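You operate a simulated robot arm through the tools that you are given. There is no shell and no other tool.

You are at the controls of a simulated robot arm. One attempt, no reset.

TASK
Change the pad arms over as the job screen says.
Fine: one arm swung in, the other out; both catches end locked.

It is judged by the outcome, as a careful person would: the job done as asked, and still so three seconds after it is handed in. It fails if anything else is knocked over, pushed out of place, dropped, spilled or broken.

THE ROBOT
A 6-joint arm with a fingered hand, fixed in place. Base frame: the origin is on the floor under the middle of its stand, x ahead of it, y to its left, z up; the work surface is at about z = 800. Units: mm, degrees, N and s.
With the tool pointing down near the work surface it reaches from about 180 to 900 mm from the base axis. Its first joint turns from -166.0 to 166.0 degrees. Payload 5 kg.
Tool frame: the origin (TCP) lies between the finger pads and is the grasp point; the fingertips stand 37 mm ahead of it; z points along the fingers, y is the line along which they close. The gripper opens to 124 mm; its body begins 43 mm behind the TCP. The gripper is a hand of 3 fingers: y runs from the thumb to the fingers, the wrist lies at [-21, -125, -215] in the tool frame, and closing takes about 1.5 s.
Orientation is that of the tool frame in the base frame, as a unit quaternion [x, y, z, w]. With the fingers straight down and the wrist toward the robot, the tool's x, y and z point along [0, 1, 0], [1, 0, 0] and [0, 0, -1] of the base frame.

THE INTERFACE
- The arm moves only by the tool nudge_tool. Its argument "series" is a list of rows, each an object (a shift or turn left out is 0, a gripper value left out holds the last) with "rotation": the turn, a rotation vector about the tool's x, y, z in degrees, a list of three; "slide": the shift along the tool's x, y, z in mm, a list of three. In form: [{"rotation": [wx, wy, wz], "slide": [tx, ty, tz]}, ...]. A call has 1 to 20 rows; each row is the pose to reach, as a shift and turn from the pose commanded when the call began, along the tool's axes at that moment. "fingers" is the gripper command, from -1 (fully open) to 1 (shut), values between in proportion, set as the call begins (left out, the last holds). Each row takes 0.2 s and may step no farther than 50 mm and 8.6 degrees from the row before; otherwise, or with a gripper value out of range, the whole call is refused. Where a pose cannot be reached the arm comes as near as it can. A force on the tool above 40 N (or 10 N above the force at the start of the call, whichever is more), or a blocked arm, ends the call early, and 0.2 s more pass. Each finger travels about 72 mm/s and halts on what it meets, pressing with about 26 N; the grip force reading is that of the motor and also rises with nothing between the fingers. The clock runs only during rows and for 0.2 s after the last one: add rows that repeat a pose to give the fingers time. The reply holds the time, the measured pose of the TCP, the force on the tool along the base axes, the opening and the grip force, in the units named above and with some noise, with the torque about the TCP (base axes, N m) and any sound that the robot's microphone picked up.
- Cameras (640 x 400 px; columns grow to the right, rows downward): "scene" is fixed at [401.8, 501.3, 1489.2]; the picture's right is [-0.89, -0.45, 0.00], its down [-0.23, 0.45, -0.86] and it looks along [0.39, -0.77, -0.50] (base axes); focal length 310 px, centre (320, 200). "wrist" rides on the gripper at [72, -104, -154] in the tool frame; the picture's right is [-0.83, 0.26, -0.49], its down [-0.51, -0.72, 0.47] and it looks along [-0.23, 0.64, 0.73] (tool axes); focal length 243 px, centre (320, 200). There is no depth. A picture from a camera that has moved, and an enlarged one, comes with that camera's place and axes in the base frame and with its lens.
- snapshot(camera): a new picture of that camera. It takes no simulated time.
- finger_targets(index, middle, thumb_bend, thumb_turn): sets how far each is bent, from 0 (flat) to 100 (curled in); at 30 the hand is open as for a grip, at 70 the pads meet at the TCP. One left out holds its place. A second passes; each finger stops where it meets its share of the squeeze, and holds until it gets a number again. A gripper value or a shape takes the hand back. It gives what a move gives, with no picture; readings hold the bend of each and the force on the fingers (four entries, about 0 where the hand has none), thumb and palm. thumb_turn goes from beside the hand (0) to across from the fingers (100), as for a grip.
- preshape(shape): the hand has 3 fingers and takes this shape, open, in about a second: jaw (thumb against the fingers, like two jaws); tri (thumb and two fingers); tip (a fingertip pinch); poke (one finger out to press); point (the index stretched); flat (the hand flat); cup (the hand cupped); fist (a fist). The gripper value then closes the fingers along that shape, each until it touches; the sizes above hold for jaw. It gives what a move gives, with no picture.
- inspect(camera, box): a new picture of the part [left, top, right, bottom] of that camera's present view, enlarged. It takes no simulated time.
- finish_job(): hands the job in; it is judged then, once.

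Nothing tells you positions but the pictures and the camera data. Unless the task says otherwise, let go and move clear before handing in.

The tools are called as a command line: name --argument value ..., lists and objects as JSON in quotes. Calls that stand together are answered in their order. nudge_tool: Moves the arm, as the interface text tells. Its arguments: {"type":"object","properties":{"series":{"type":"array"},"fingers":{"type":"number"}},"required":["series"]} The other tools are called the same way: preshape (shape) gives the hand a shape; finger_targets (index, middle, thumb_bend, thumb_turn) moves the fingers one by one; snapshot (camera) takes a picture; inspect (camera, box) takes an enlarged picture of a part of a camera's view; finish_job () hands the job in.

At the start:

```text
clock: 0.0
tool_pos: [710.2, -220.7, 1217.7]
tool_rot: [0.707, 0.707, 0.0, 0.0]
contact_force: [0.7, 0.2, 0.0]
ft_torque: [0.0, -0.02, 0.04]
finger_gap: 123.6
finger_force: 0.1
shape: jaw
bend: [30.0, 30.0, 30.0, 98.0]
finger forces: [0.1, 0.0, 0.1, 0.1, 0.0, 0.0]
```

scene: 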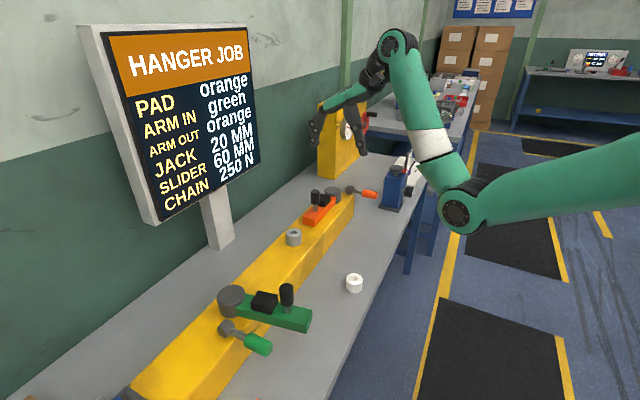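
wrist: 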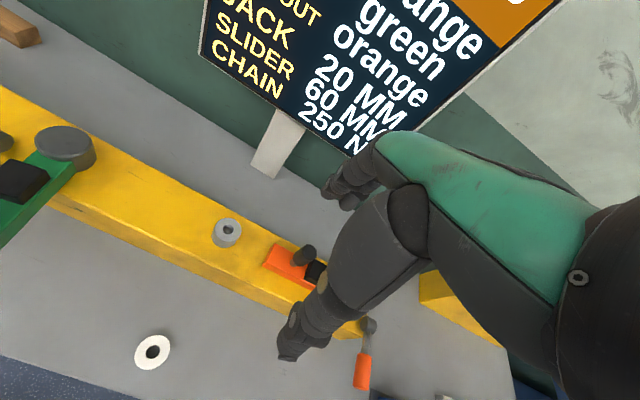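

I see a yellow beam with two swing arms: a green one near the camera, standing across the beam, and an orange one farther off, lying along it. Each has a small catch lever with a coloured grip. The screen says green IN and orange OUT, so I'll look closer before moving.

inspect --camera "scene" --box '[120, 260, 360, 400]'

inspect --camera "scene" --box '[260, 160, 420, 260]'

inspect --camera "scene" --box '[80, 10, 280, 230]'

inspect --camera "wrist" --box '[200, 200, 440, 400]'

```text
2.67 times, centred on (240, 330) of scene
camera zoom: at [401.8, 501.3, 1489.2], right [-0.89, -0.45, 0.0], down [-0.23, 0.45, -0.86], along [0.39, -0.77, -0.5], focal length 828 px, centre (533, -147)
```

zoom: 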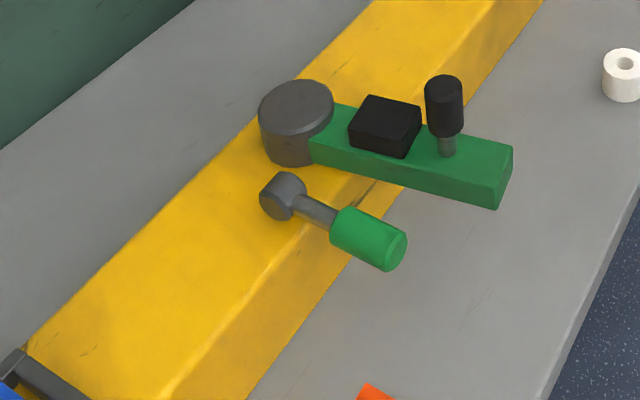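

```text
4.00 times, centred on (340, 210) of scene
camera zoom: at [401.8, 501.3, 1489.2], right [-0.89, -0.45, 0.0], down [-0.23, 0.45, -0.86], along [0.39, -0.77, -0.5], focal length 1242 px, centre (240, 160)
```

zoom: 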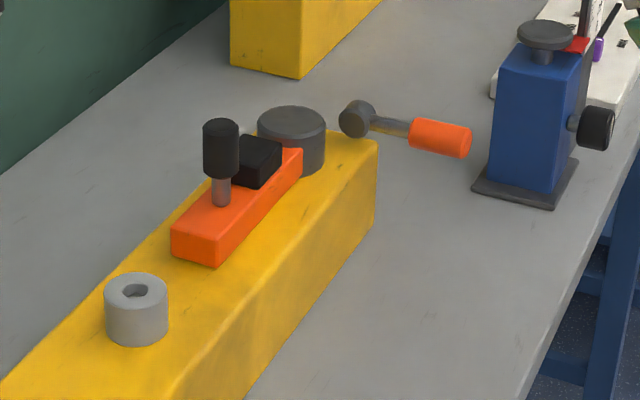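

```text
1.82 times, centred on (180, 120) of scene
camera zoom: at [401.8, 501.3, 1489.2], right [-0.89, -0.45, 0.0], down [-0.23, 0.45, -0.86], along [0.39, -0.77, -0.5], focal length 565 px, centre (574, 346)
```

zoom: 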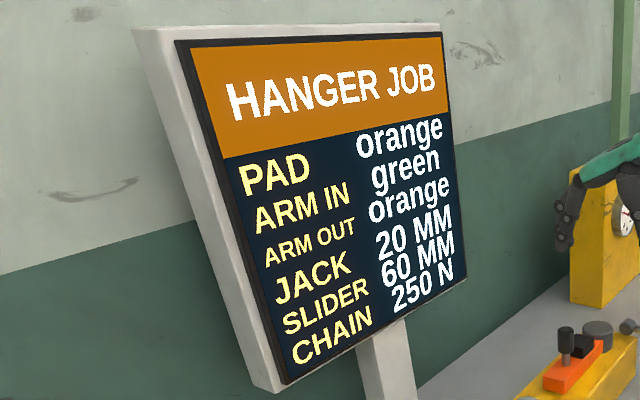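

```text
2.00 times, centred on (320, 300) of wrist
camera zoom: at [606.8, -147.6, 1372.2], right [0.26, -0.83, 0.49], down [-0.72, -0.51, -0.47], along [0.64, -0.23, -0.73], focal length 485 px, centre (320, 0)
```

zoom: 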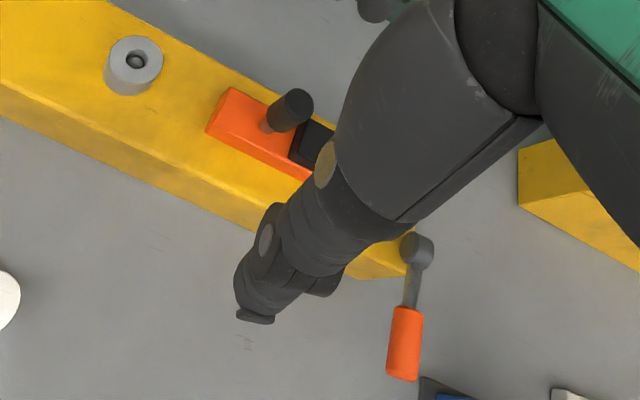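

The green arm's hub is at about (812, 144, 934) and the arm points toward me (out). The orange arm's hub is near (820, -430) and it lies along the beam (in). I'll move the wrist camera for closer views of each group before touching anything.

nudge_tool --series '[{"slide": [45, 0, 0]}, {"slide": [90, 0, 0]}, {"slide": [135, 0, 0]}, {"slide": [180, 0, 0]}, {"slide": [225, 0, 0]}, {"slide": [270, 0, 0]}, {"slide": [270, 0, 0]}]'

```text
clock: 1.6
tool_pos: [710.0, 50.0, 1215.2]
tool_rot: [0.707, 0.707, 0.001, 0.0]
contact_force: [-0.6, 0.2, 0.2]
ft_torque: [-0.03, 0.01, 0.01]
finger_gap: 123.5
finger_force: 0.1
shape: jaw
bend: [30.0, 30.0, 30.0, 97.0]
finger forces: [0.0, 0.0, 0.0, 0.0, 0.0, 0.0]
```

The arm has moved sideways to y=50 and should now be over the green group. I'll take wrist pictures.

snapshot --camera "wrist"

snapshot --camera "scene"

```text
taken
camera wrist: at [606.3, 122.7, 1369.8], right [0.26, -0.83, 0.49], down [-0.72, -0.51, -0.47], along [0.64, -0.23, -0.73], focal length 243 px, centre (320, 200)
```

wrist: 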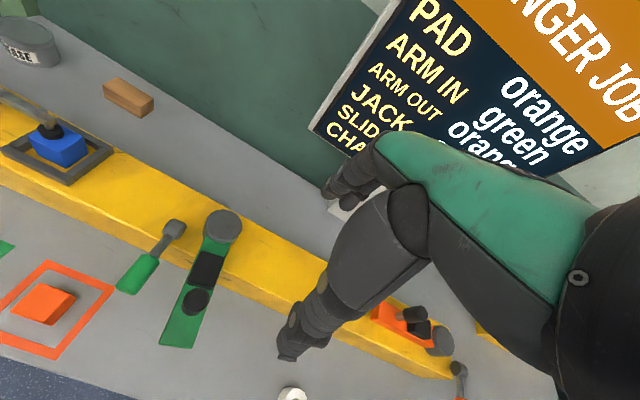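

```text
taken
```

scene: 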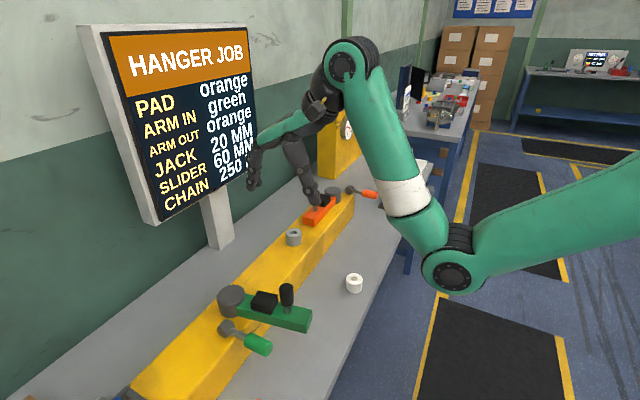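

inspect --camera "wrist" --box '[80, 180, 280, 360]'

inspect --camera "wrist" --box '[340, 280, 500, 400]'

inspect --camera "wrist" --box '[0, 60, 200, 360]'

```text
2.22 times, centred on (180, 270) of wrist
camera zoom: at [606.3, 122.7, 1369.8], right [0.26, -0.83, 0.49], down [-0.72, -0.51, -0.47], along [0.64, -0.23, -0.73], focal length 539 px, centre (631, 44)
```

zoom: 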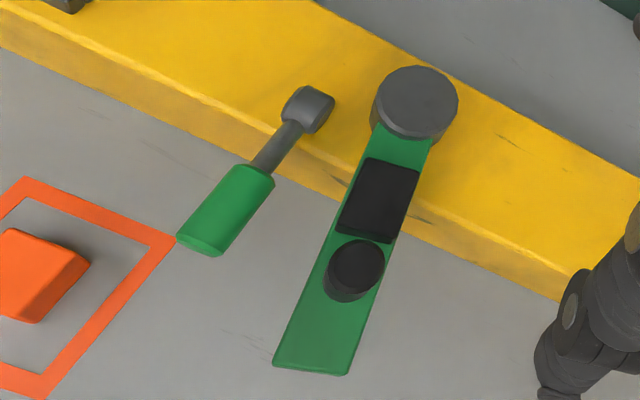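

```text
3.33 times, centred on (420, 340) of wrist
camera zoom: at [606.3, 122.7, 1369.8], right [0.26, -0.83, 0.49], down [-0.72, -0.51, -0.47], along [0.64, -0.23, -0.73], focal length 809 px, centre (-13, -267)
```

zoom: 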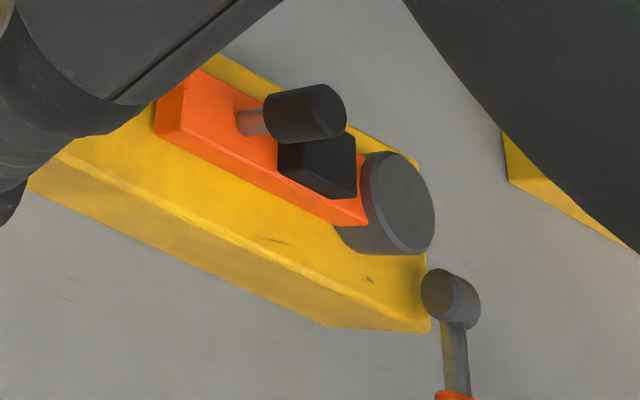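

```text
1.33 times, centred on (100, 210) of wrist
camera zoom: at [606.3, 122.7, 1369.8], right [0.26, -0.83, 0.49], down [-0.72, -0.51, -0.47], along [0.64, -0.23, -0.73], focal length 324 px, centre (613, 187)
```

zoom: 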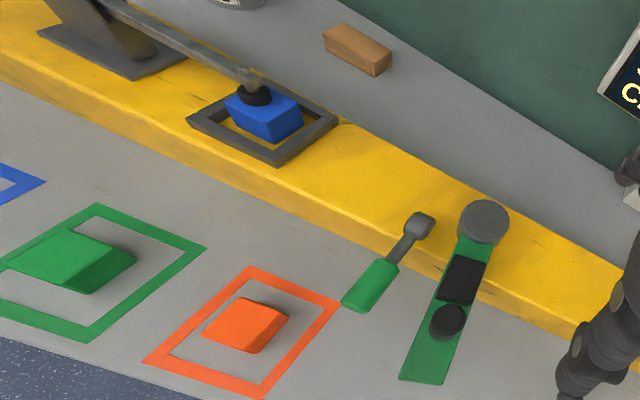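

The catches look like levers on horizontal axles along y, at about (770, 208, 928) for green, with the grip sticking out toward the robot. I'll now look at the orange group from closer.

nudge_tool --series '[{"slide": [-50, 0, 0]}, {"slide": [-100, 0, 0]}, {"slide": [-150, 0, 0]}, {"slide": [-200, 0, 0]}, {"slide": [-250, 0, 0]}, {"slide": [-300, 0, 0]}, {"slide": [-350, 0, 0]}, {"slide": [-400, 0, 0]}, {"slide": [-400, 0, 0]}]'

snapshot --camera "wrist"

inspect --camera "wrist" --box '[180, 220, 400, 400]'

```text
clock: 3.6
tool_pos: [710.7, -353.4, 1219.9]
tool_rot: [0.707, 0.707, 0.0, 0.001]
contact_force: [-1.0, 0.0, -0.3]
ft_torque: [0.01, -0.02, -0.02]
finger_gap: 123.6
finger_force: 0.1
shape: jaw
bend: [30.0, 30.0, 30.0, 98.0]
finger forces: [0.0, 0.0, 0.1, 0.1, 0.0, 0.0]
```

```text
taken
camera wrist: at [606.8, -279.8, 1372.6], right [0.26, -0.83, 0.49], down [-0.72, -0.51, -0.47], along [0.64, -0.23, -0.73], focal length 243 px, centre (320, 200)
```

wrist: 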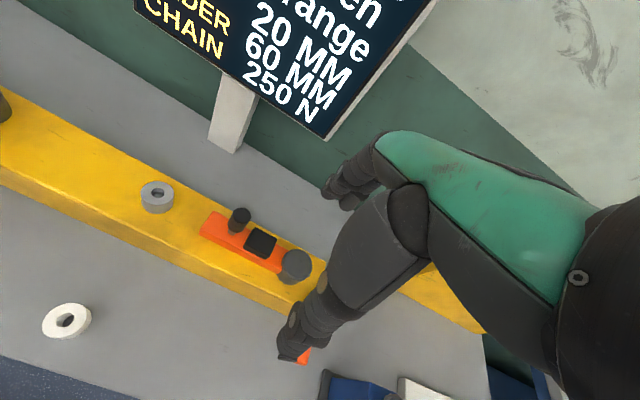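

```text
2.22 times, centred on (290, 310) of wrist
camera zoom: at [606.8, -279.8, 1372.6], right [0.26, -0.83, 0.49], down [-0.72, -0.51, -0.47], along [0.64, -0.23, -0.73], focal length 539 px, centre (387, -44)
```

zoom: 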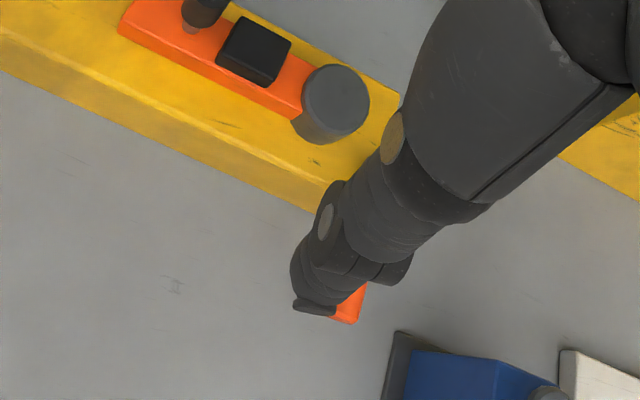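

The orange hub is at about (814, -419, 935) with its knob at about (815, -274, 1003), and the orange catch is near (776, -489) with its grip near (693, -490, 922). The green side mirrors this. I'll go for a closer look at the green catch mechanism.

nudge_tool --series '[{"slide": [48, 4, 0]}, {"slide": [96, 8, 0]}, {"slide": [144, 12, 0]}, {"slide": [192, 16, 0]}, {"slide": [240, 20, 0]}, {"slide": [288, 24, 0]}, {"slide": [336, 28, 0]}, {"slide": [384, 32, 10]}, {"slide": [430, 36, 25]}, {"slide": [470, 40, 50]}, {"slide": [500, 40, 85]}, {"slide": [500, 40, 100]}, {"slide": [500, 40, 100]}]'

snapshot --camera "wrist"

inspect --camera "wrist" --box '[80, 180, 320, 400]'

```text
clock: 6.4
tool_pos: [750.5, 149.0, 1117.1]
tool_rot: [0.707, 0.707, 0.0, -0.001]
contact_force: [0.1, 0.4, 0.2]
ft_torque: [-0.02, -0.01, -0.04]
finger_gap: 123.6
finger_force: 0.0
shape: jaw
bend: [30.0, 30.0, 30.0, 98.0]
finger forces: [0.0, 0.1, 0.0, 0.1, 0.1, 0.0]
```

```text
taken
camera wrist: at [646.1, 222.6, 1271.9], right [0.26, -0.83, 0.49], down [-0.72, -0.51, -0.47], along [0.64, -0.23, -0.73], focal length 243 px, centre (320, 200)
```

wrist: 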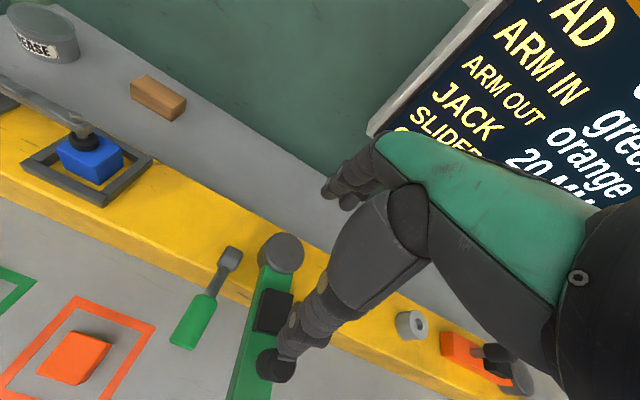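

```text
1.82 times, centred on (200, 290) of wrist
camera zoom: at [646.1, 222.6, 1271.9], right [0.26, -0.83, 0.49], down [-0.72, -0.51, -0.47], along [0.64, -0.23, -0.73], focal length 441 px, centre (538, 36)
```

zoom: 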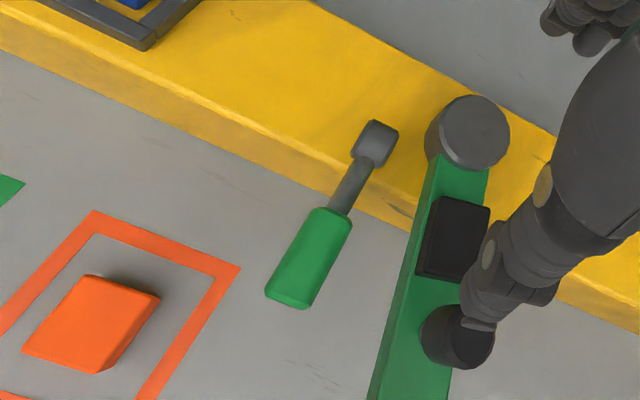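

The green catch grip spans x≈663–717 at y≈207, z≈925, and its lever pivots about a y-axis at (770, 207). I'll turn the hand 90° so it closes along y with the wrist on the +y side, half close it, and hover above the grip.

nudge_tool --series '[{"rotation": [0, 0, 8.2], "slide": [5, -5, 0]}, {"rotation": [0, 0, 16.4], "slide": [10, -10, 0]}, {"rotation": [0, 0, 24.6], "slide": [16, -16, 0]}, {"rotation": [0, 0, 32.8], "slide": [22, -22, 0]}, {"rotation": [0, 0, 41], "slide": [28, -28, 0]}, {"rotation": [0, 0, 49.2], "slide": [34, -34, 0]}, {"rotation": [0, 0, 57.4], "slide": [40, -40, 0]}, {"rotation": [0, 0, 65.6], "slide": [46, -46, 0]}, {"rotation": [0, 0, 73.8], "slide": [52, -52, 0]}, {"rotation": [0, 0, 82], "slide": [58, -58, 0]}, {"rotation": [0, 0, 90], "slide": [58, -60, 0]}, {"rotation": [0, 0, 90], "slide": [58, -60, 0]}]' --fingers 0

snapshot --camera "wrist"

snapshot --camera "scene"

```text
clock: 9.0
tool_pos: [775.3, 226.7, 1086.8]
tool_rot: [1.0, -0.002, 0.0, 0.0]
contact_force: [1.0, -2.6, -0.1]
ft_torque: [0.19, 0.07, -0.02]
finger_gap: 62.2
finger_force: 0.1
shape: jaw
bend: [74.0, 45.0, 69.0, 100.0]
finger forces: [0.0, 0.0, 0.0, 0.1, 0.1, 0.0]
out of reach, approached as far as the arm can: row 7, 8, 9, 10, 11, 12
```

```text
taken
camera wrist: at [849.4, 332.2, 1240.7], right [-0.83, -0.26, 0.49], down [-0.51, 0.72, -0.47], along [-0.23, -0.64, -0.73], focal length 243 px, centre (320, 200)
```

wrist: 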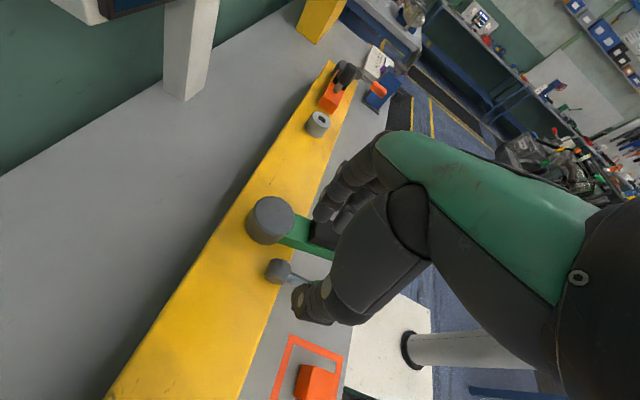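

```text
taken
```

scene: 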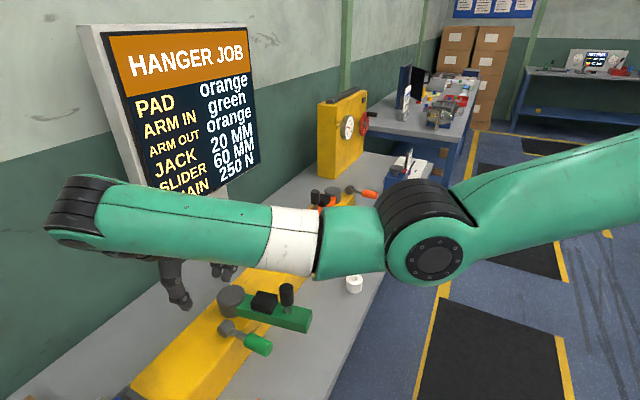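

The arm couldn't reach that pose with the wrist at +y; the limit looks like relative wrist yaw. I'll look at the hand's shape before choosing another approach.

inspect --camera "scene" --box '[30, 160, 320, 341]'

inspect --camera "wrist" --box '[220, 120, 480, 360]'

```text
2.21 times, centred on (175, 250) of scene
camera zoom: at [401.8, 501.3, 1489.2], right [-0.89, -0.45, 0.0], down [-0.23, 0.45, -0.86], along [0.39, -0.77, -0.5], focal length 685 px, centre (640, 89)
```

zoom: 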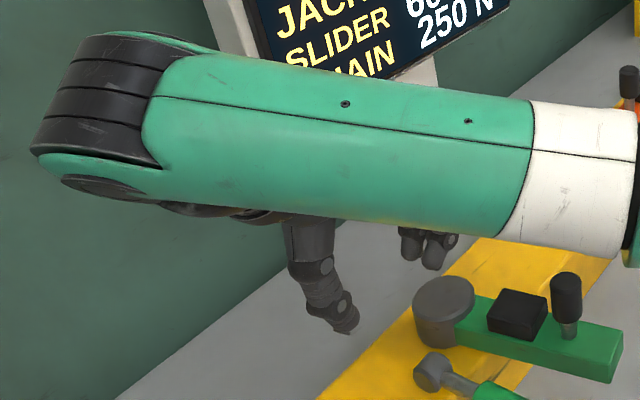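

```text
1.67 times, centred on (350, 240) of wrist
camera zoom: at [849.4, 332.2, 1240.7], right [-0.83, -0.26, 0.49], down [-0.51, 0.72, -0.47], along [-0.23, -0.64, -0.73], focal length 404 px, centre (270, 133)
```

zoom: 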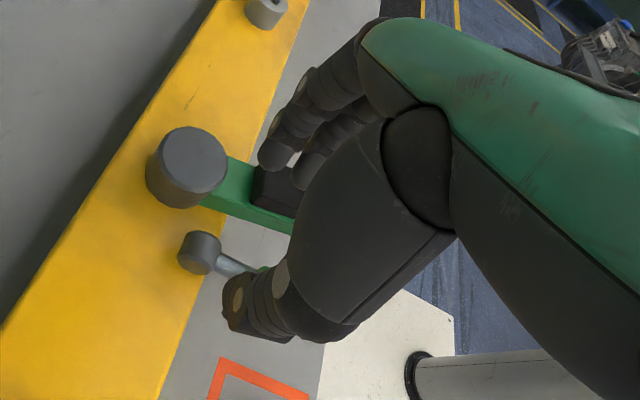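

inspect --camera "scene" --box '[205, 305, 285, 365]'

inspect --camera "wrist" --box '[240, 180, 350, 300]'

inspect --camera "scene" --box '[320, 170, 400, 220]'

```text
6.67 times, centred on (245, 335) of scene
camera zoom: at [401.8, 501.3, 1489.2], right [-0.89, -0.45, 0.0], down [-0.23, 0.45, -0.86], along [0.39, -0.77, -0.5], focal length 2070 px, centre (820, -700)
```

zoom: 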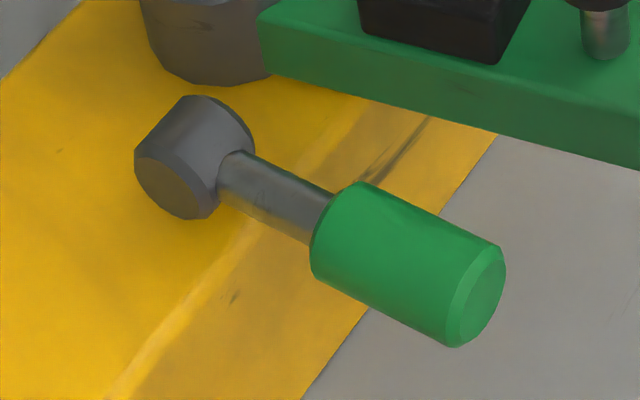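

```text
3.33 times, centred on (295, 240) of wrist
camera zoom: at [849.4, 332.2, 1240.7], right [-0.83, -0.26, 0.49], down [-0.51, 0.72, -0.47], along [-0.23, -0.64, -0.73], focal length 809 px, centre (403, 67)
```

zoom: 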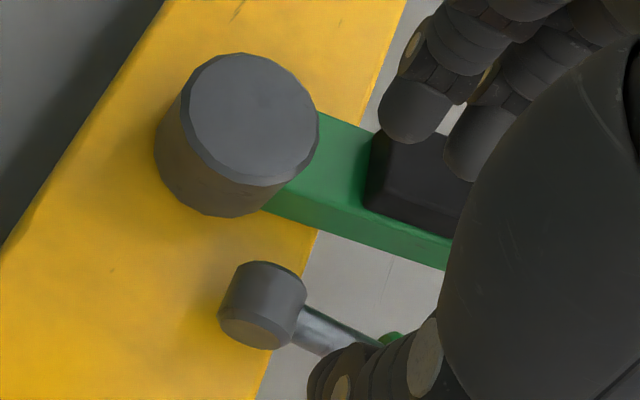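

```text
8.00 times, centred on (360, 195) of scene
camera zoom: at [401.8, 501.3, 1489.2], right [-0.89, -0.45, 0.0], down [-0.23, 0.45, -0.86], along [0.39, -0.77, -0.5], focal length 2484 px, centre (0, 240)
```

zoom: 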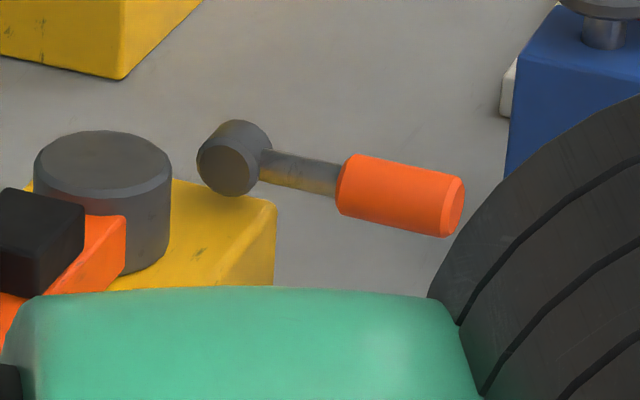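

The catch lever is exactly horizontal at z≈929, just above the beam's front edge (x≈758, beam top z≈890), so it can only lift upward. I'll turn the hand back, then test the opposite yaw direction for reach.

nudge_tool --series '[{"rotation": [0, 0, -8.2]}, {"rotation": [0, 0, -16.4]}, {"rotation": [0, 0, -24.6]}, {"rotation": [0, 0, -32.8]}, {"rotation": [0, 0, -41]}, {"rotation": [0, 0, -49.2]}, {"rotation": [0, 0, -57.4]}, {"rotation": [0, 0, -65.6]}, {"rotation": [0, 0, -73.8]}, {"rotation": [0, 0, -82]}, {"rotation": [0, 0, -90]}, {"rotation": [0, 0, -90]}]'

```text
clock: 11.6
tool_pos: [776.0, 227.4, 1089.2]
tool_rot: [0.706, 0.708, 0.0, 0.0]
contact_force: [0.3, -0.5, 0.2]
ft_torque: [0.01, 0.03, -0.01]
finger_gap: 62.0
finger_force: 0.1
shape: jaw
bend: [74.0, 45.0, 69.0, 100.0]
finger forces: [0.1, 0.0, 0.1, 0.0, 0.0, 0.1]
```

inspect --camera "wrist" --box '[220, 120, 480, 380]'

inspect --camera "scene" --box '[150, 60, 470, 300]'

```text
1.54 times, centred on (350, 250) of wrist
camera zoom: at [671.0, 301.3, 1242.8], right [0.26, -0.83, 0.49], down [-0.72, -0.51, -0.47], along [0.64, -0.23, -0.73], focal length 373 px, centre (274, 123)
```

zoom: 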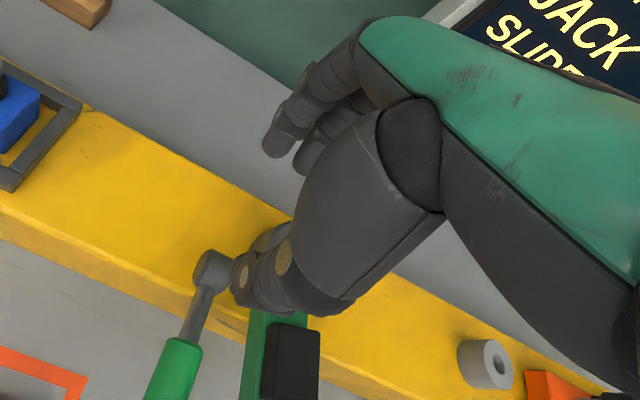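

```text
1.67 times, centred on (310, 180) of scene
camera zoom: at [401.8, 501.3, 1489.2], right [-0.89, -0.45, 0.0], down [-0.23, 0.45, -0.86], along [0.39, -0.77, -0.5], focal length 518 px, centre (337, 233)
```

zoom: 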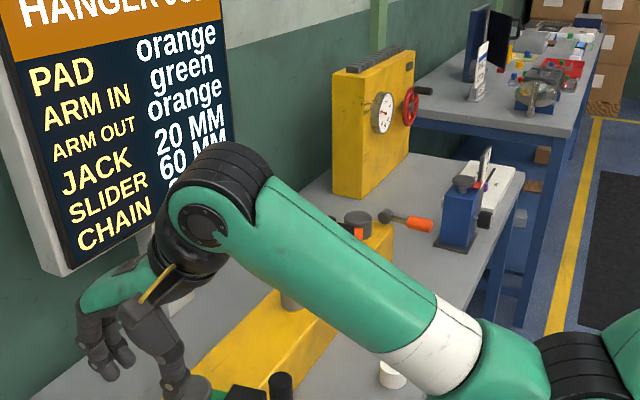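

Now at yaw 0. I'll test rotating the opposite way (wrist toward -y) while moving above the green grip, at a safe height.

nudge_tool --series '[{"slide": [-5, -20, -20]}, {"rotation": [0, 0, -8.2], "slide": [-10, -40, -40]}, {"rotation": [0, 0, -16.4], "slide": [-15, -60, -50]}, {"rotation": [0, 0, -24.6], "slide": [-20, -80, -50]}, {"rotation": [0, 0, -32.8], "slide": [-20, -86, -50]}, {"rotation": [0, 0, -41], "slide": [-20, -86, -50]}, {"rotation": [0, 0, -49.2], "slide": [-20, -86, -50]}, {"rotation": [0, 0, -57.4], "slide": [-20, -86, -50]}, {"rotation": [0, 0, -65.6], "slide": [-20, -86, -50]}, {"rotation": [0, 0, -73.8], "slide": [-20, -86, -50]}, {"rotation": [0, 0, -82], "slide": [-20, -86, -50]}, {"rotation": [0, 0, -90], "slide": [-20, -86, -50]}, {"rotation": [0, 0, -90], "slide": [-20, -86, -50]}]'

snapshot --camera "wrist"

snapshot --camera "scene"

```text
clock: 14.4
tool_pos: [694.3, 210.1, 1134.0]
tool_rot: [0.0, 1.0, 0.001, 0.001]
contact_force: [-0.1, -0.6, -0.2]
ft_torque: [0.0, 0.02, 0.02]
finger_gap: 62.0
finger_force: 0.1
shape: jaw
bend: [74.0, 45.0, 69.0, 100.0]
finger forces: [0.0, 0.1, 0.0, 0.0, 0.0, 0.1]
out of reach, approached as far as the arm can: row 12, 13
```

```text
taken
camera wrist: at [621.8, 108.2, 1288.0], right [0.83, 0.26, 0.49], down [0.51, -0.72, -0.47], along [0.23, 0.64, -0.73], focal length 243 px, centre (320, 200)
```

wrist: 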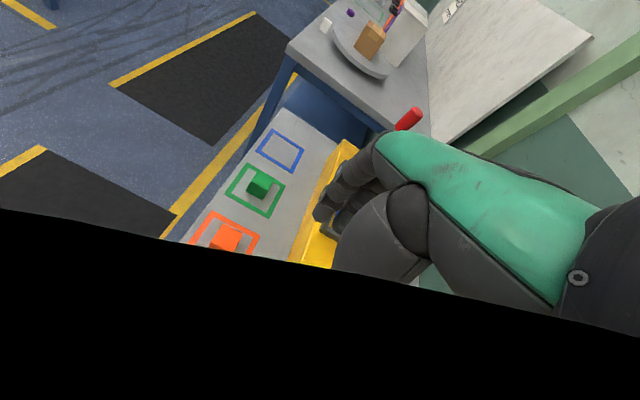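

```text
taken
```

scene: 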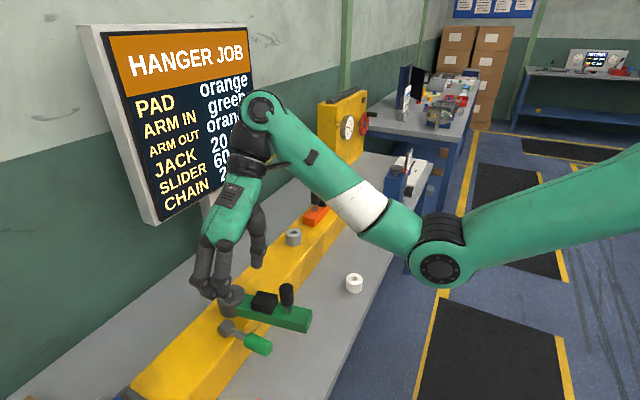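

inspect --camera "scene" --box '[160, 180, 340, 360]'

```text
2.22 times, centred on (250, 270) of scene
camera zoom: at [401.8, 501.3, 1489.2], right [-0.89, -0.45, 0.0], down [-0.23, 0.45, -0.86], along [0.39, -0.77, -0.5], focal length 690 px, centre (476, 44)
```

zoom: 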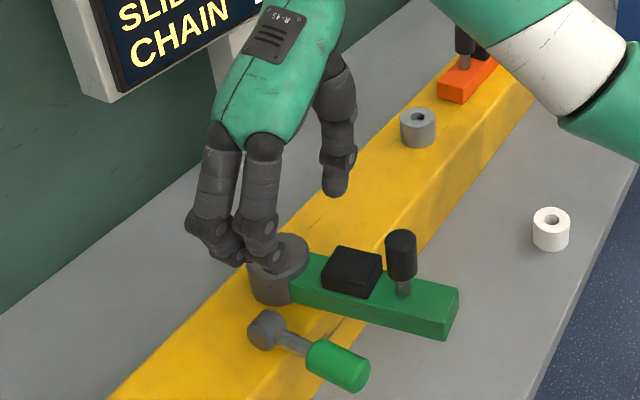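

Yaw near -90° is reachable. I'll tilt the hand 15° so the thumb clears the green arm's knob and back the yaw off slightly, then check the view before descending on the grip.

nudge_tool --series '[{"rotation": [5, 0, 2.7], "slide": [-4, -1, 0]}, {"rotation": [10, 0, 5.3], "slide": [-8, -2, 0]}, {"rotation": [15, 0, 8], "slide": [-10, -3, 0]}, {"rotation": [15, 0, 8], "slide": [-10, -3, 0]}]' --fingers -0.1

inspect --camera "scene" --box '[160, 180, 340, 360]'

snapshot --camera "wrist"

```text
clock: 15.4
tool_pos: [720.0, 215.3, 1123.2]
tool_rot: [0.07, 0.989, -0.13, 0.0]
contact_force: [-0.8, 0.4, -0.4]
ft_torque: [-0.01, -0.01, 0.02]
finger_gap: 67.4
finger_force: 0.1
shape: jaw
bend: [74.0, 43.0, 67.0, 100.0]
finger forces: [0.0, 0.0, 0.0, 0.1, 0.0, 0.1]
out of reach, approached as far as the arm can: row 1, 2, 3, 4
```

```text
2.22 times, centred on (250, 270) of scene
camera zoom: at [401.8, 501.3, 1489.2], right [-0.89, -0.45, 0.0], down [-0.23, 0.45, -0.86], along [0.39, -0.77, -0.5], focal length 690 px, centre (476, 44)
```

zoom: 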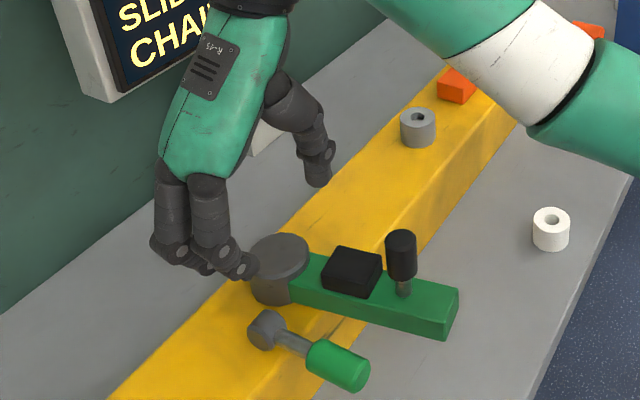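

```text
taken
camera wrist: at [636.7, 167.4, 1296.8], right [0.87, 0.26, 0.42], down [0.39, -0.88, -0.26], along [0.31, 0.39, -0.87], focal length 243 px, centre (320, 200)
```

wrist: 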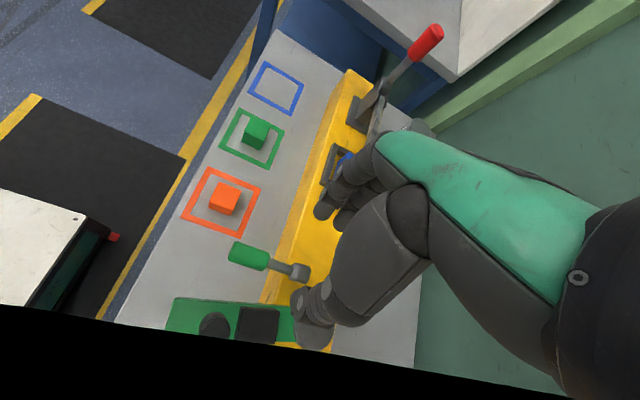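

Tilting at this height hits the arm's wrist-bend limit. Lower heights should ease that, so I'll turn the hand back through yaw 0, descend, and approach the green grip with the wrist on the +y side, away from the knob.

nudge_tool --series '[{"rotation": [-1.15, 1.15, 8.14]}, {"rotation": [-2.3, 2.3, 16.28]}, {"rotation": [-3.45, 3.45, 24.42]}, {"rotation": [-4.6, 4.6, 32.56]}, {"rotation": [-5.75, 5.75, 40.7]}, {"rotation": [-6.9, 6.9, 48.84]}, {"rotation": [-8.05, 8.05, 56.98]}, {"rotation": [-9.2, 9.2, 65.12]}, {"rotation": [-10.35, 10.35, 73.26]}, {"rotation": [-11.5, 11.5, 81.4]}, {"rotation": [-11.5, 11.5, 81.4]}]'

```text
clock: 17.8
tool_pos: [720.3, 215.7, 1123.0]
tool_rot: [0.708, 0.707, 0.0, 0.001]
contact_force: [0.6, -0.2, 0.0]
ft_torque: [0.03, 0.03, -0.01]
finger_gap: 67.5
finger_force: 0.0
shape: jaw
bend: [74.0, 43.0, 67.0, 100.0]
finger forces: [0.1, 0.1, 0.0, 0.1, 0.0, 0.0]
```

nudge_tool --series '[{"slide": [3, -3, 40]}, {"slide": [6, -6, 75]}, {"slide": [9, -10, 100]}, {"rotation": [0, 0, 8.2], "slide": [9, -10, 100]}, {"rotation": [0, 0, 16.4], "slide": [9, -10, 100]}, {"rotation": [0, 0, 24.6], "slide": [9, -10, 100]}, {"rotation": [0, 0, 32.8], "slide": [9, -10, 100]}, {"rotation": [0, 0, 41], "slide": [9, -10, 100]}, {"rotation": [0, 0, 49.2], "slide": [9, -10, 100]}, {"rotation": [0, 0, 57.4], "slide": [9, -10, 100]}, {"rotation": [0, 0, 65.6], "slide": [9, -10, 100]}, {"rotation": [0, 0, 73.8], "slide": [9, -10, 100]}, {"rotation": [0, 0, 82], "slide": [9, -10, 100]}, {"rotation": [0, 0, 90], "slide": [9, -10, 100]}, {"rotation": [0, 0, 90], "slide": [9, -10, 100]}]'

snapshot --camera "wrist"

snapshot --camera "scene"

```text
clock: 21.0
tool_pos: [734.9, 231.3, 1006.9]
tool_rot: [1.0, 0.0, 0.0, 0.001]
contact_force: [-0.1, 0.7, 0.2]
ft_torque: [0.01, 0.0, -0.04]
finger_gap: 67.6
finger_force: 0.2
shape: jaw
bend: [74.0, 43.0, 67.0, 100.0]
finger forces: [0.0, 0.0, 0.0, 0.0, 0.0, 0.1]
out of reach, approached as far as the arm can: row 12, 13, 14, 15
```

```text
taken
camera wrist: at [807.7, 336.9, 1160.6], right [-0.83, -0.26, 0.49], down [-0.51, 0.72, -0.47], along [-0.23, -0.64, -0.73], focal length 243 px, centre (320, 200)
```

wrist: 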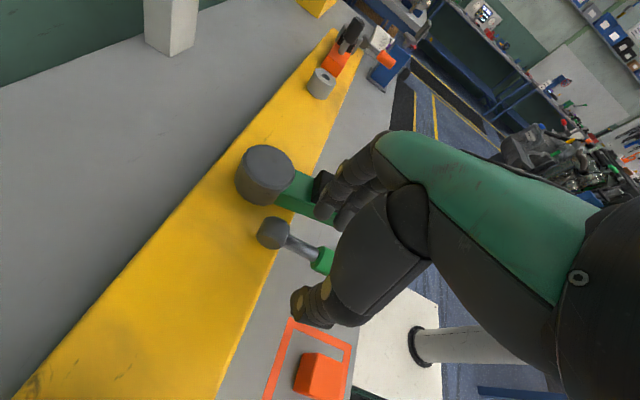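

```text
taken
```

scene: 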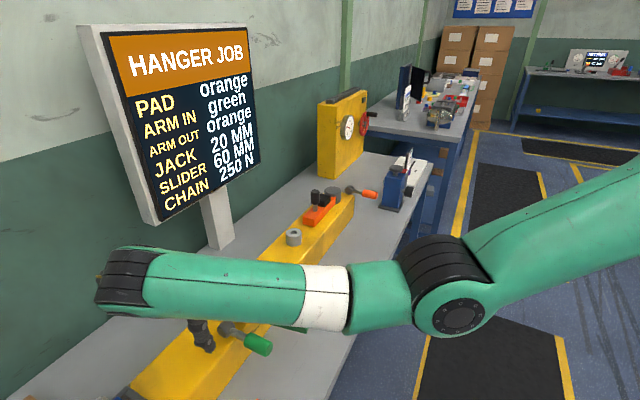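

inspect --camera "wrist" --box '[230, 130, 430, 340]'

inspect --camera "scene" --box '[150, 280, 310, 400]'

```text
1.90 times, centred on (330, 235) of wrist
camera zoom: at [807.7, 336.9, 1160.6], right [-0.83, -0.26, 0.49], down [-0.51, 0.72, -0.47], along [-0.23, -0.64, -0.73], focal length 462 px, centre (301, 133)
```

zoom: 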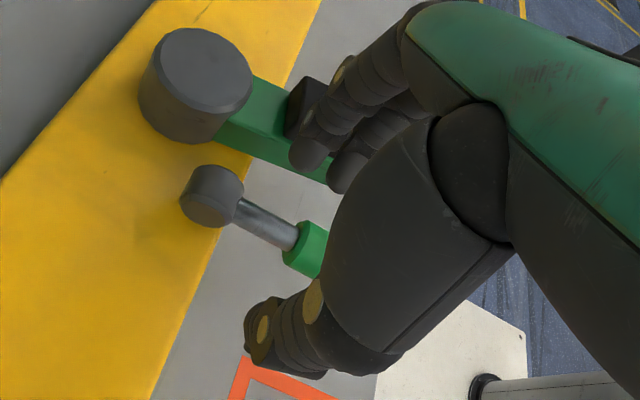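

```text
3.33 times, centred on (230, 340) of scene
camera zoom: at [401.8, 501.3, 1489.2], right [-0.89, -0.45, 0.0], down [-0.23, 0.45, -0.86], along [0.39, -0.77, -0.5], focal length 1035 px, centre (620, -267)
```

zoom: 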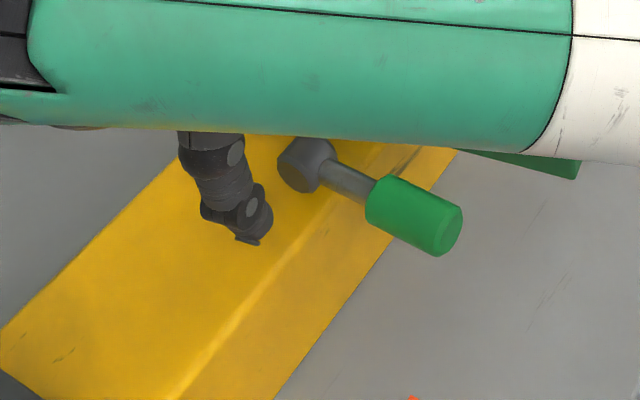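

The hand is now yawed with the wrist at +y, and lower heights do give more reach. I'll line up with the grip in y, narrow the gap, and come down part way.

nudge_tool --series '[{"slide": [0, 12, 0]}, {"slide": [0, 24, 0]}, {"slide": [-8, 24, 15]}, {"slide": [-15, 24, 30]}, {"slide": [-15, 24, 30]}]' --fingers 0.1

inspect --camera "wrist" --box '[230, 130, 430, 340]'

inspect --camera "scene" --box '[150, 280, 310, 400]'

```text
clock: 22.2
tool_pos: [720.4, 206.7, 976.6]
tool_rot: [1.0, 0.001, 0.0, 0.001]
contact_force: [0.2, -0.3, 0.2]
ft_torque: [-0.01, 0.03, -0.03]
finger_gap: 56.2
finger_force: 0.0
shape: jaw
bend: [74.0, 47.0, 71.0, 100.0]
finger forces: [0.0, 0.1, 0.0, 0.0, 0.0, 0.1]
out of reach, approached as far as the arm can: row 2, 3
```

```text
1.90 times, centred on (330, 235) of wrist
camera zoom: at [793.2, 312.6, 1130.4], right [-0.83, -0.26, 0.49], down [-0.51, 0.72, -0.47], along [-0.23, -0.64, -0.73], focal length 462 px, centre (301, 133)
```

zoom: 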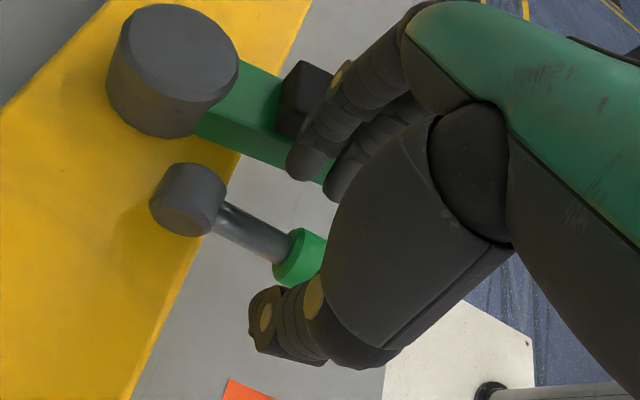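

```text
3.33 times, centred on (230, 340) of scene
camera zoom: at [401.8, 501.3, 1489.2], right [-0.89, -0.45, 0.0], down [-0.23, 0.45, -0.86], along [0.39, -0.77, -0.5], focal length 1035 px, centre (620, -267)
```

zoom: 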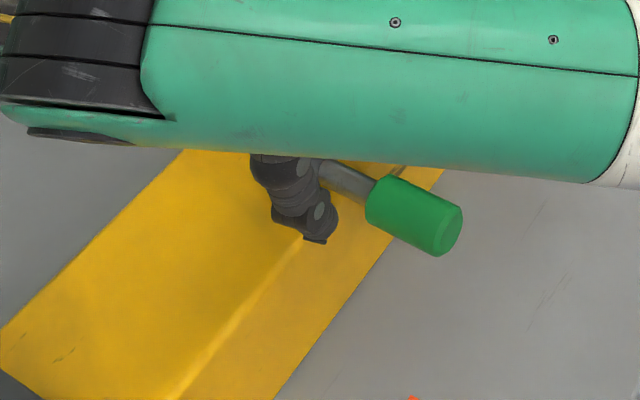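

nudge_tool --series '[{"slide": [-6, 0, 12]}, {"slide": [-12, 0, 24]}, {"slide": [-18, 0, 36]}, {"slide": [-20, 0, 46]}, {"slide": [-20, 0, 46]}]'

inspect --camera "wrist" --box '[230, 130, 430, 340]'

inspect --camera "scene" --box '[150, 280, 310, 400]'

```text
clock: 23.4
tool_pos: [699.6, 208.0, 933.0]
tool_rot: [1.0, 0.001, 0.0, 0.001]
contact_force: [-0.4, 12.5, 8.3]
ft_torque: [-0.57, 0.08, -0.21]
finger_gap: 54.0
finger_force: 0.1
shape: jaw
bend: [74.0, 51.0, 71.0, 100.0]
finger forces: [0.0, 14.6, 0.0, 0.0, 0.1, 0.1]
```

```text
1.90 times, centred on (330, 235) of wrist
camera zoom: at [772.9, 313.5, 1085.5], right [-0.83, -0.26, 0.49], down [-0.51, 0.72, -0.47], along [-0.23, -0.64, -0.73], focal length 462 px, centre (301, 133)
```

zoom: 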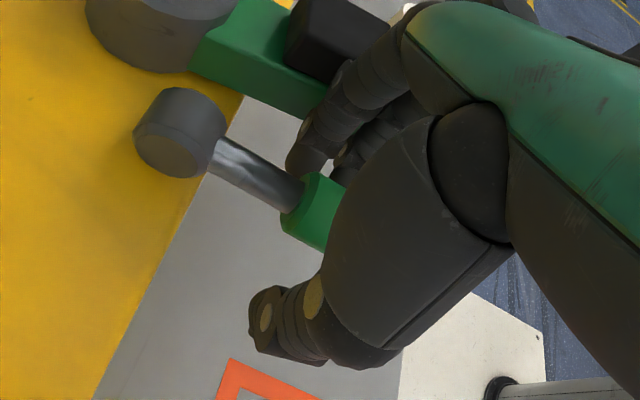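

```text
3.33 times, centred on (230, 340) of scene
camera zoom: at [401.8, 501.3, 1489.2], right [-0.89, -0.45, 0.0], down [-0.23, 0.45, -0.86], along [0.39, -0.77, -0.5], focal length 1035 px, centre (620, -267)
```

zoom: 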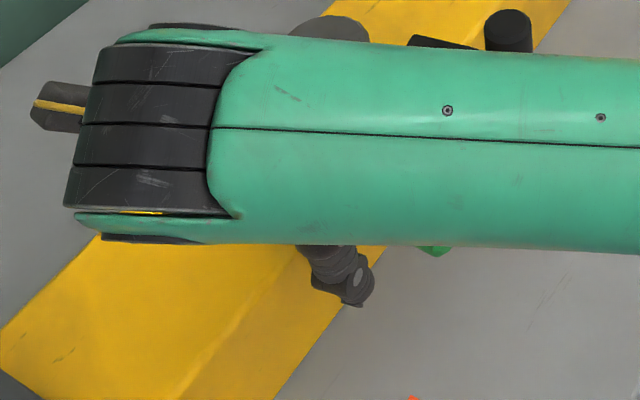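

The middle finger is lightly touching something on the arm side (about 14 N), most likely the knob. The hand is around the grip, so closing will pull the fingers in and away; I'll close on the grip now.

nudge_tool --series '[{"slide": [3, 0, 0]}, {"slide": [5, 0, 0]}, {"slide": [5, 0, 0]}, {"slide": [5, 0, 0]}, {"slide": [5, 0, 0]}, {"slide": [5, 0, 0]}]' --fingers 0.7

inspect --camera "wrist" --box '[230, 130, 430, 340]'

```text
clock: 24.8
tool_pos: [706.3, 205.5, 931.0]
tool_rot: [1.0, 0.0, 0.0, 0.001]
contact_force: [0.0, 0.0, -1.1]
ft_torque: [0.01, 0.01, 0.0]
finger_gap: 19.0
finger_force: 0.1
shape: jaw
bend: [73.0, 61.0, 74.0, 100.0]
finger forces: [0.0, 0.0, 0.0, 0.1, 0.1, 0.0]
```

```text
1.90 times, centred on (330, 235) of wrist
camera zoom: at [778.2, 312.7, 1084.5], right [-0.83, -0.26, 0.49], down [-0.51, 0.72, -0.47], along [-0.23, -0.64, -0.73], focal length 462 px, centre (301, 133)
```

zoom: 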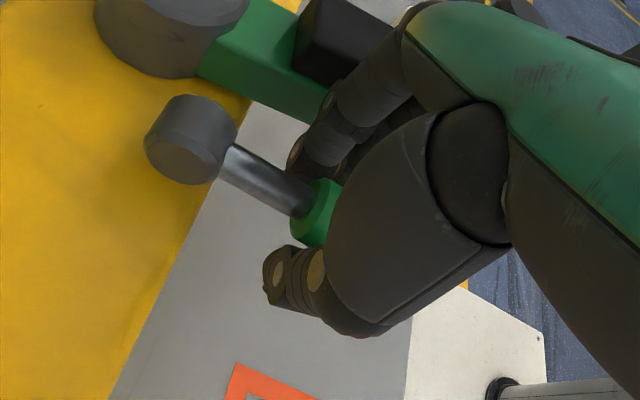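

inspect --camera "wrist" --box '[280, 160, 360, 260]'

inspect --camera "scene" --box '[200, 310, 290, 370]'

```text
4.00 times, centred on (320, 210) of wrist
camera zoom: at [778.2, 312.7, 1084.5], right [-0.83, -0.26, 0.49], down [-0.51, 0.72, -0.47], along [-0.23, -0.64, -0.73], focal length 970 px, centre (320, 160)
```

zoom: 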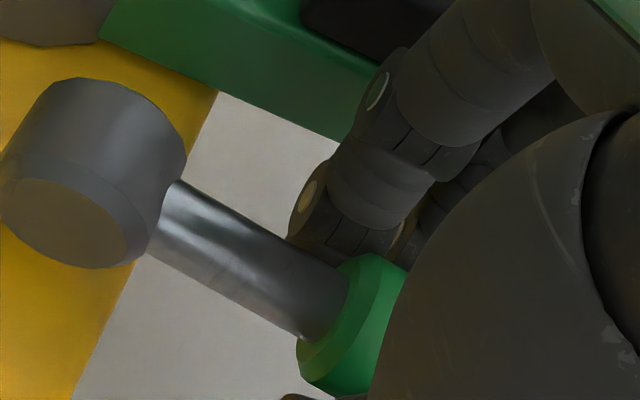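

```text
6.67 times, centred on (245, 340) of scene
camera zoom: at [401.8, 501.3, 1489.2], right [-0.89, -0.45, 0.0], down [-0.23, 0.45, -0.86], along [0.39, -0.77, -0.5], focal length 2070 px, centre (820, -733)
```

zoom: 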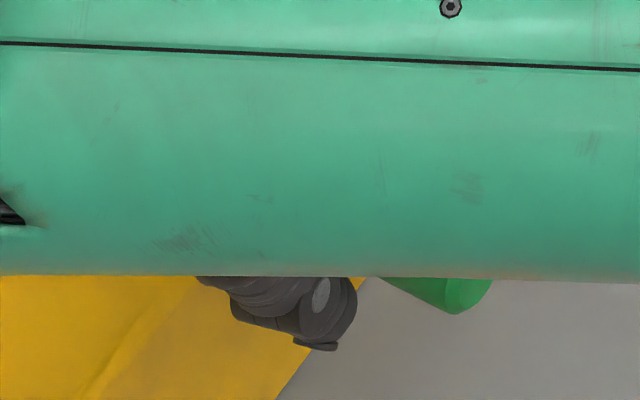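

No contact force even at a 19 mm gap, so the fingertips seem to have closed underneath the lever and caged it. I'll close fully and read the forces.

nudge_tool --series '[{"slide": [0, 0, 0]}, {"slide": [0, 0, 0]}, {"slide": [0, 0, 0]}, {"slide": [0, 0, 0]}]' --fingers 1

inspect --camera "wrist" --box '[230, 130, 430, 340]'

```text
clock: 25.8
tool_pos: [703.8, 207.3, 929.8]
tool_rot: [1.0, 0.001, -0.001, 0.001]
contact_force: [-1.7, 6.7, -5.1]
ft_torque: [-0.05, 0.05, -0.09]
finger_gap: 13.2
finger_force: 26.3
shape: jaw
bend: [73.0, 71.0, 75.0, 100.0]
finger forces: [13.7, 3.6, 0.1, 0.0, 22.8, 0.0]
```

```text
1.90 times, centred on (330, 235) of wrist
camera zoom: at [778.0, 313.1, 1084.2], right [-0.83, -0.26, 0.49], down [-0.51, 0.72, -0.47], along [-0.23, -0.64, -0.73], focal length 462 px, centre (301, 133)
```

zoom: 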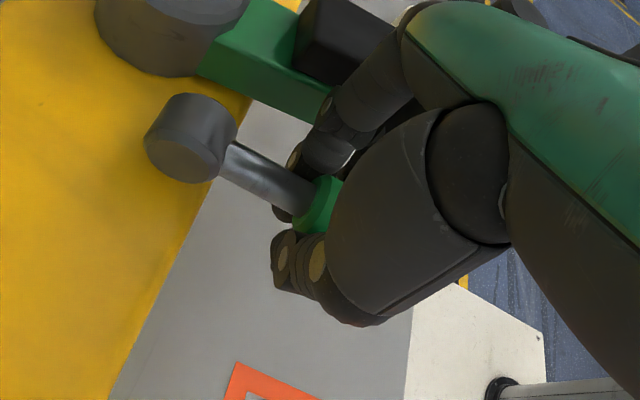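

The hand now holds the grip (index 14 N, thumb 23 N). I'll try lifting the lever a little along its arc about (770, 928) and watch the forces.

nudge_tool --series '[{"slide": [0.3, 0, -5.7]}, {"slide": [1, 0, -11.5]}, {"slide": [2.3, 0, -17]}, {"slide": [4, 0, -22.6]}]'

inspect --camera "wrist" --box '[200, 130, 400, 340]'

```text
clock: 26.8
tool_pos: [708.5, 207.5, 953.3]
tool_rot: [1.0, 0.001, 0.0, 0.001]
contact_force: [-4.4, 10.0, -6.1]
ft_torque: [0.12, 0.2, -0.07]
finger_gap: 13.3
finger_force: 26.0
shape: jaw
bend: [73.0, 72.0, 76.0, 100.0]
finger forces: [12.6, 0.0, 0.0, 0.0, 19.5, 0.0]
```

```text
1.90 times, centred on (300, 235) of wrist
camera zoom: at [782.1, 312.9, 1107.3], right [-0.83, -0.26, 0.49], down [-0.51, 0.72, -0.47], along [-0.23, -0.64, -0.73], focal length 462 px, centre (358, 133)
```

zoom: 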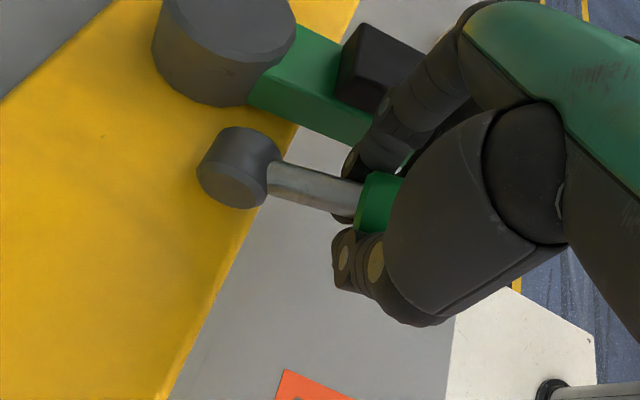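

The lever is lifting along with the hand. I'll continue the arc.

nudge_tool --series '[{"slide": [2.2, 0, -5.2]}, {"slide": [4.8, 0, -10.4]}, {"slide": [8, 0, -15.3]}, {"slide": [11.4, 0, -19.8]}, {"slide": [15.4, 0, -24]}, {"slide": [19.6, 0, -28]}]'

inspect --camera "wrist" --box '[200, 130, 400, 340]'

```text
clock: 28.2
tool_pos: [728.2, 207.3, 981.6]
tool_rot: [1.0, 0.002, 0.0, 0.001]
contact_force: [-1.5, 5.3, -8.8]
ft_torque: [0.19, 0.16, 0.05]
finger_gap: 12.7
finger_force: 26.1
shape: jaw
bend: [73.0, 72.0, 77.0, 100.0]
finger forces: [13.8, 0.0, 0.1, 0.0, 16.5, 0.1]
```

```text
1.90 times, centred on (300, 235) of wrist
camera zoom: at [801.4, 312.5, 1134.3], right [-0.83, -0.26, 0.49], down [-0.51, 0.72, -0.47], along [-0.23, -0.64, -0.73], focal length 462 px, centre (358, 133)
```

zoom: 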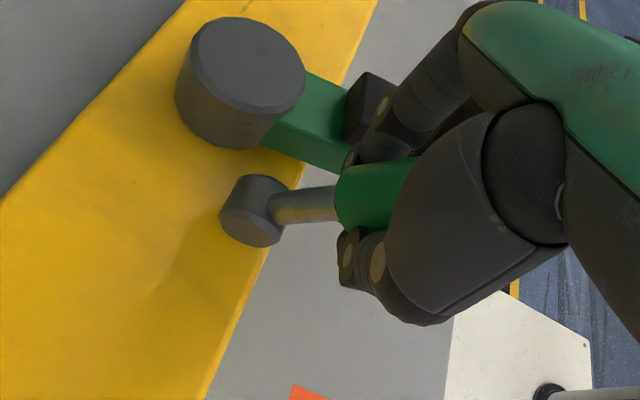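

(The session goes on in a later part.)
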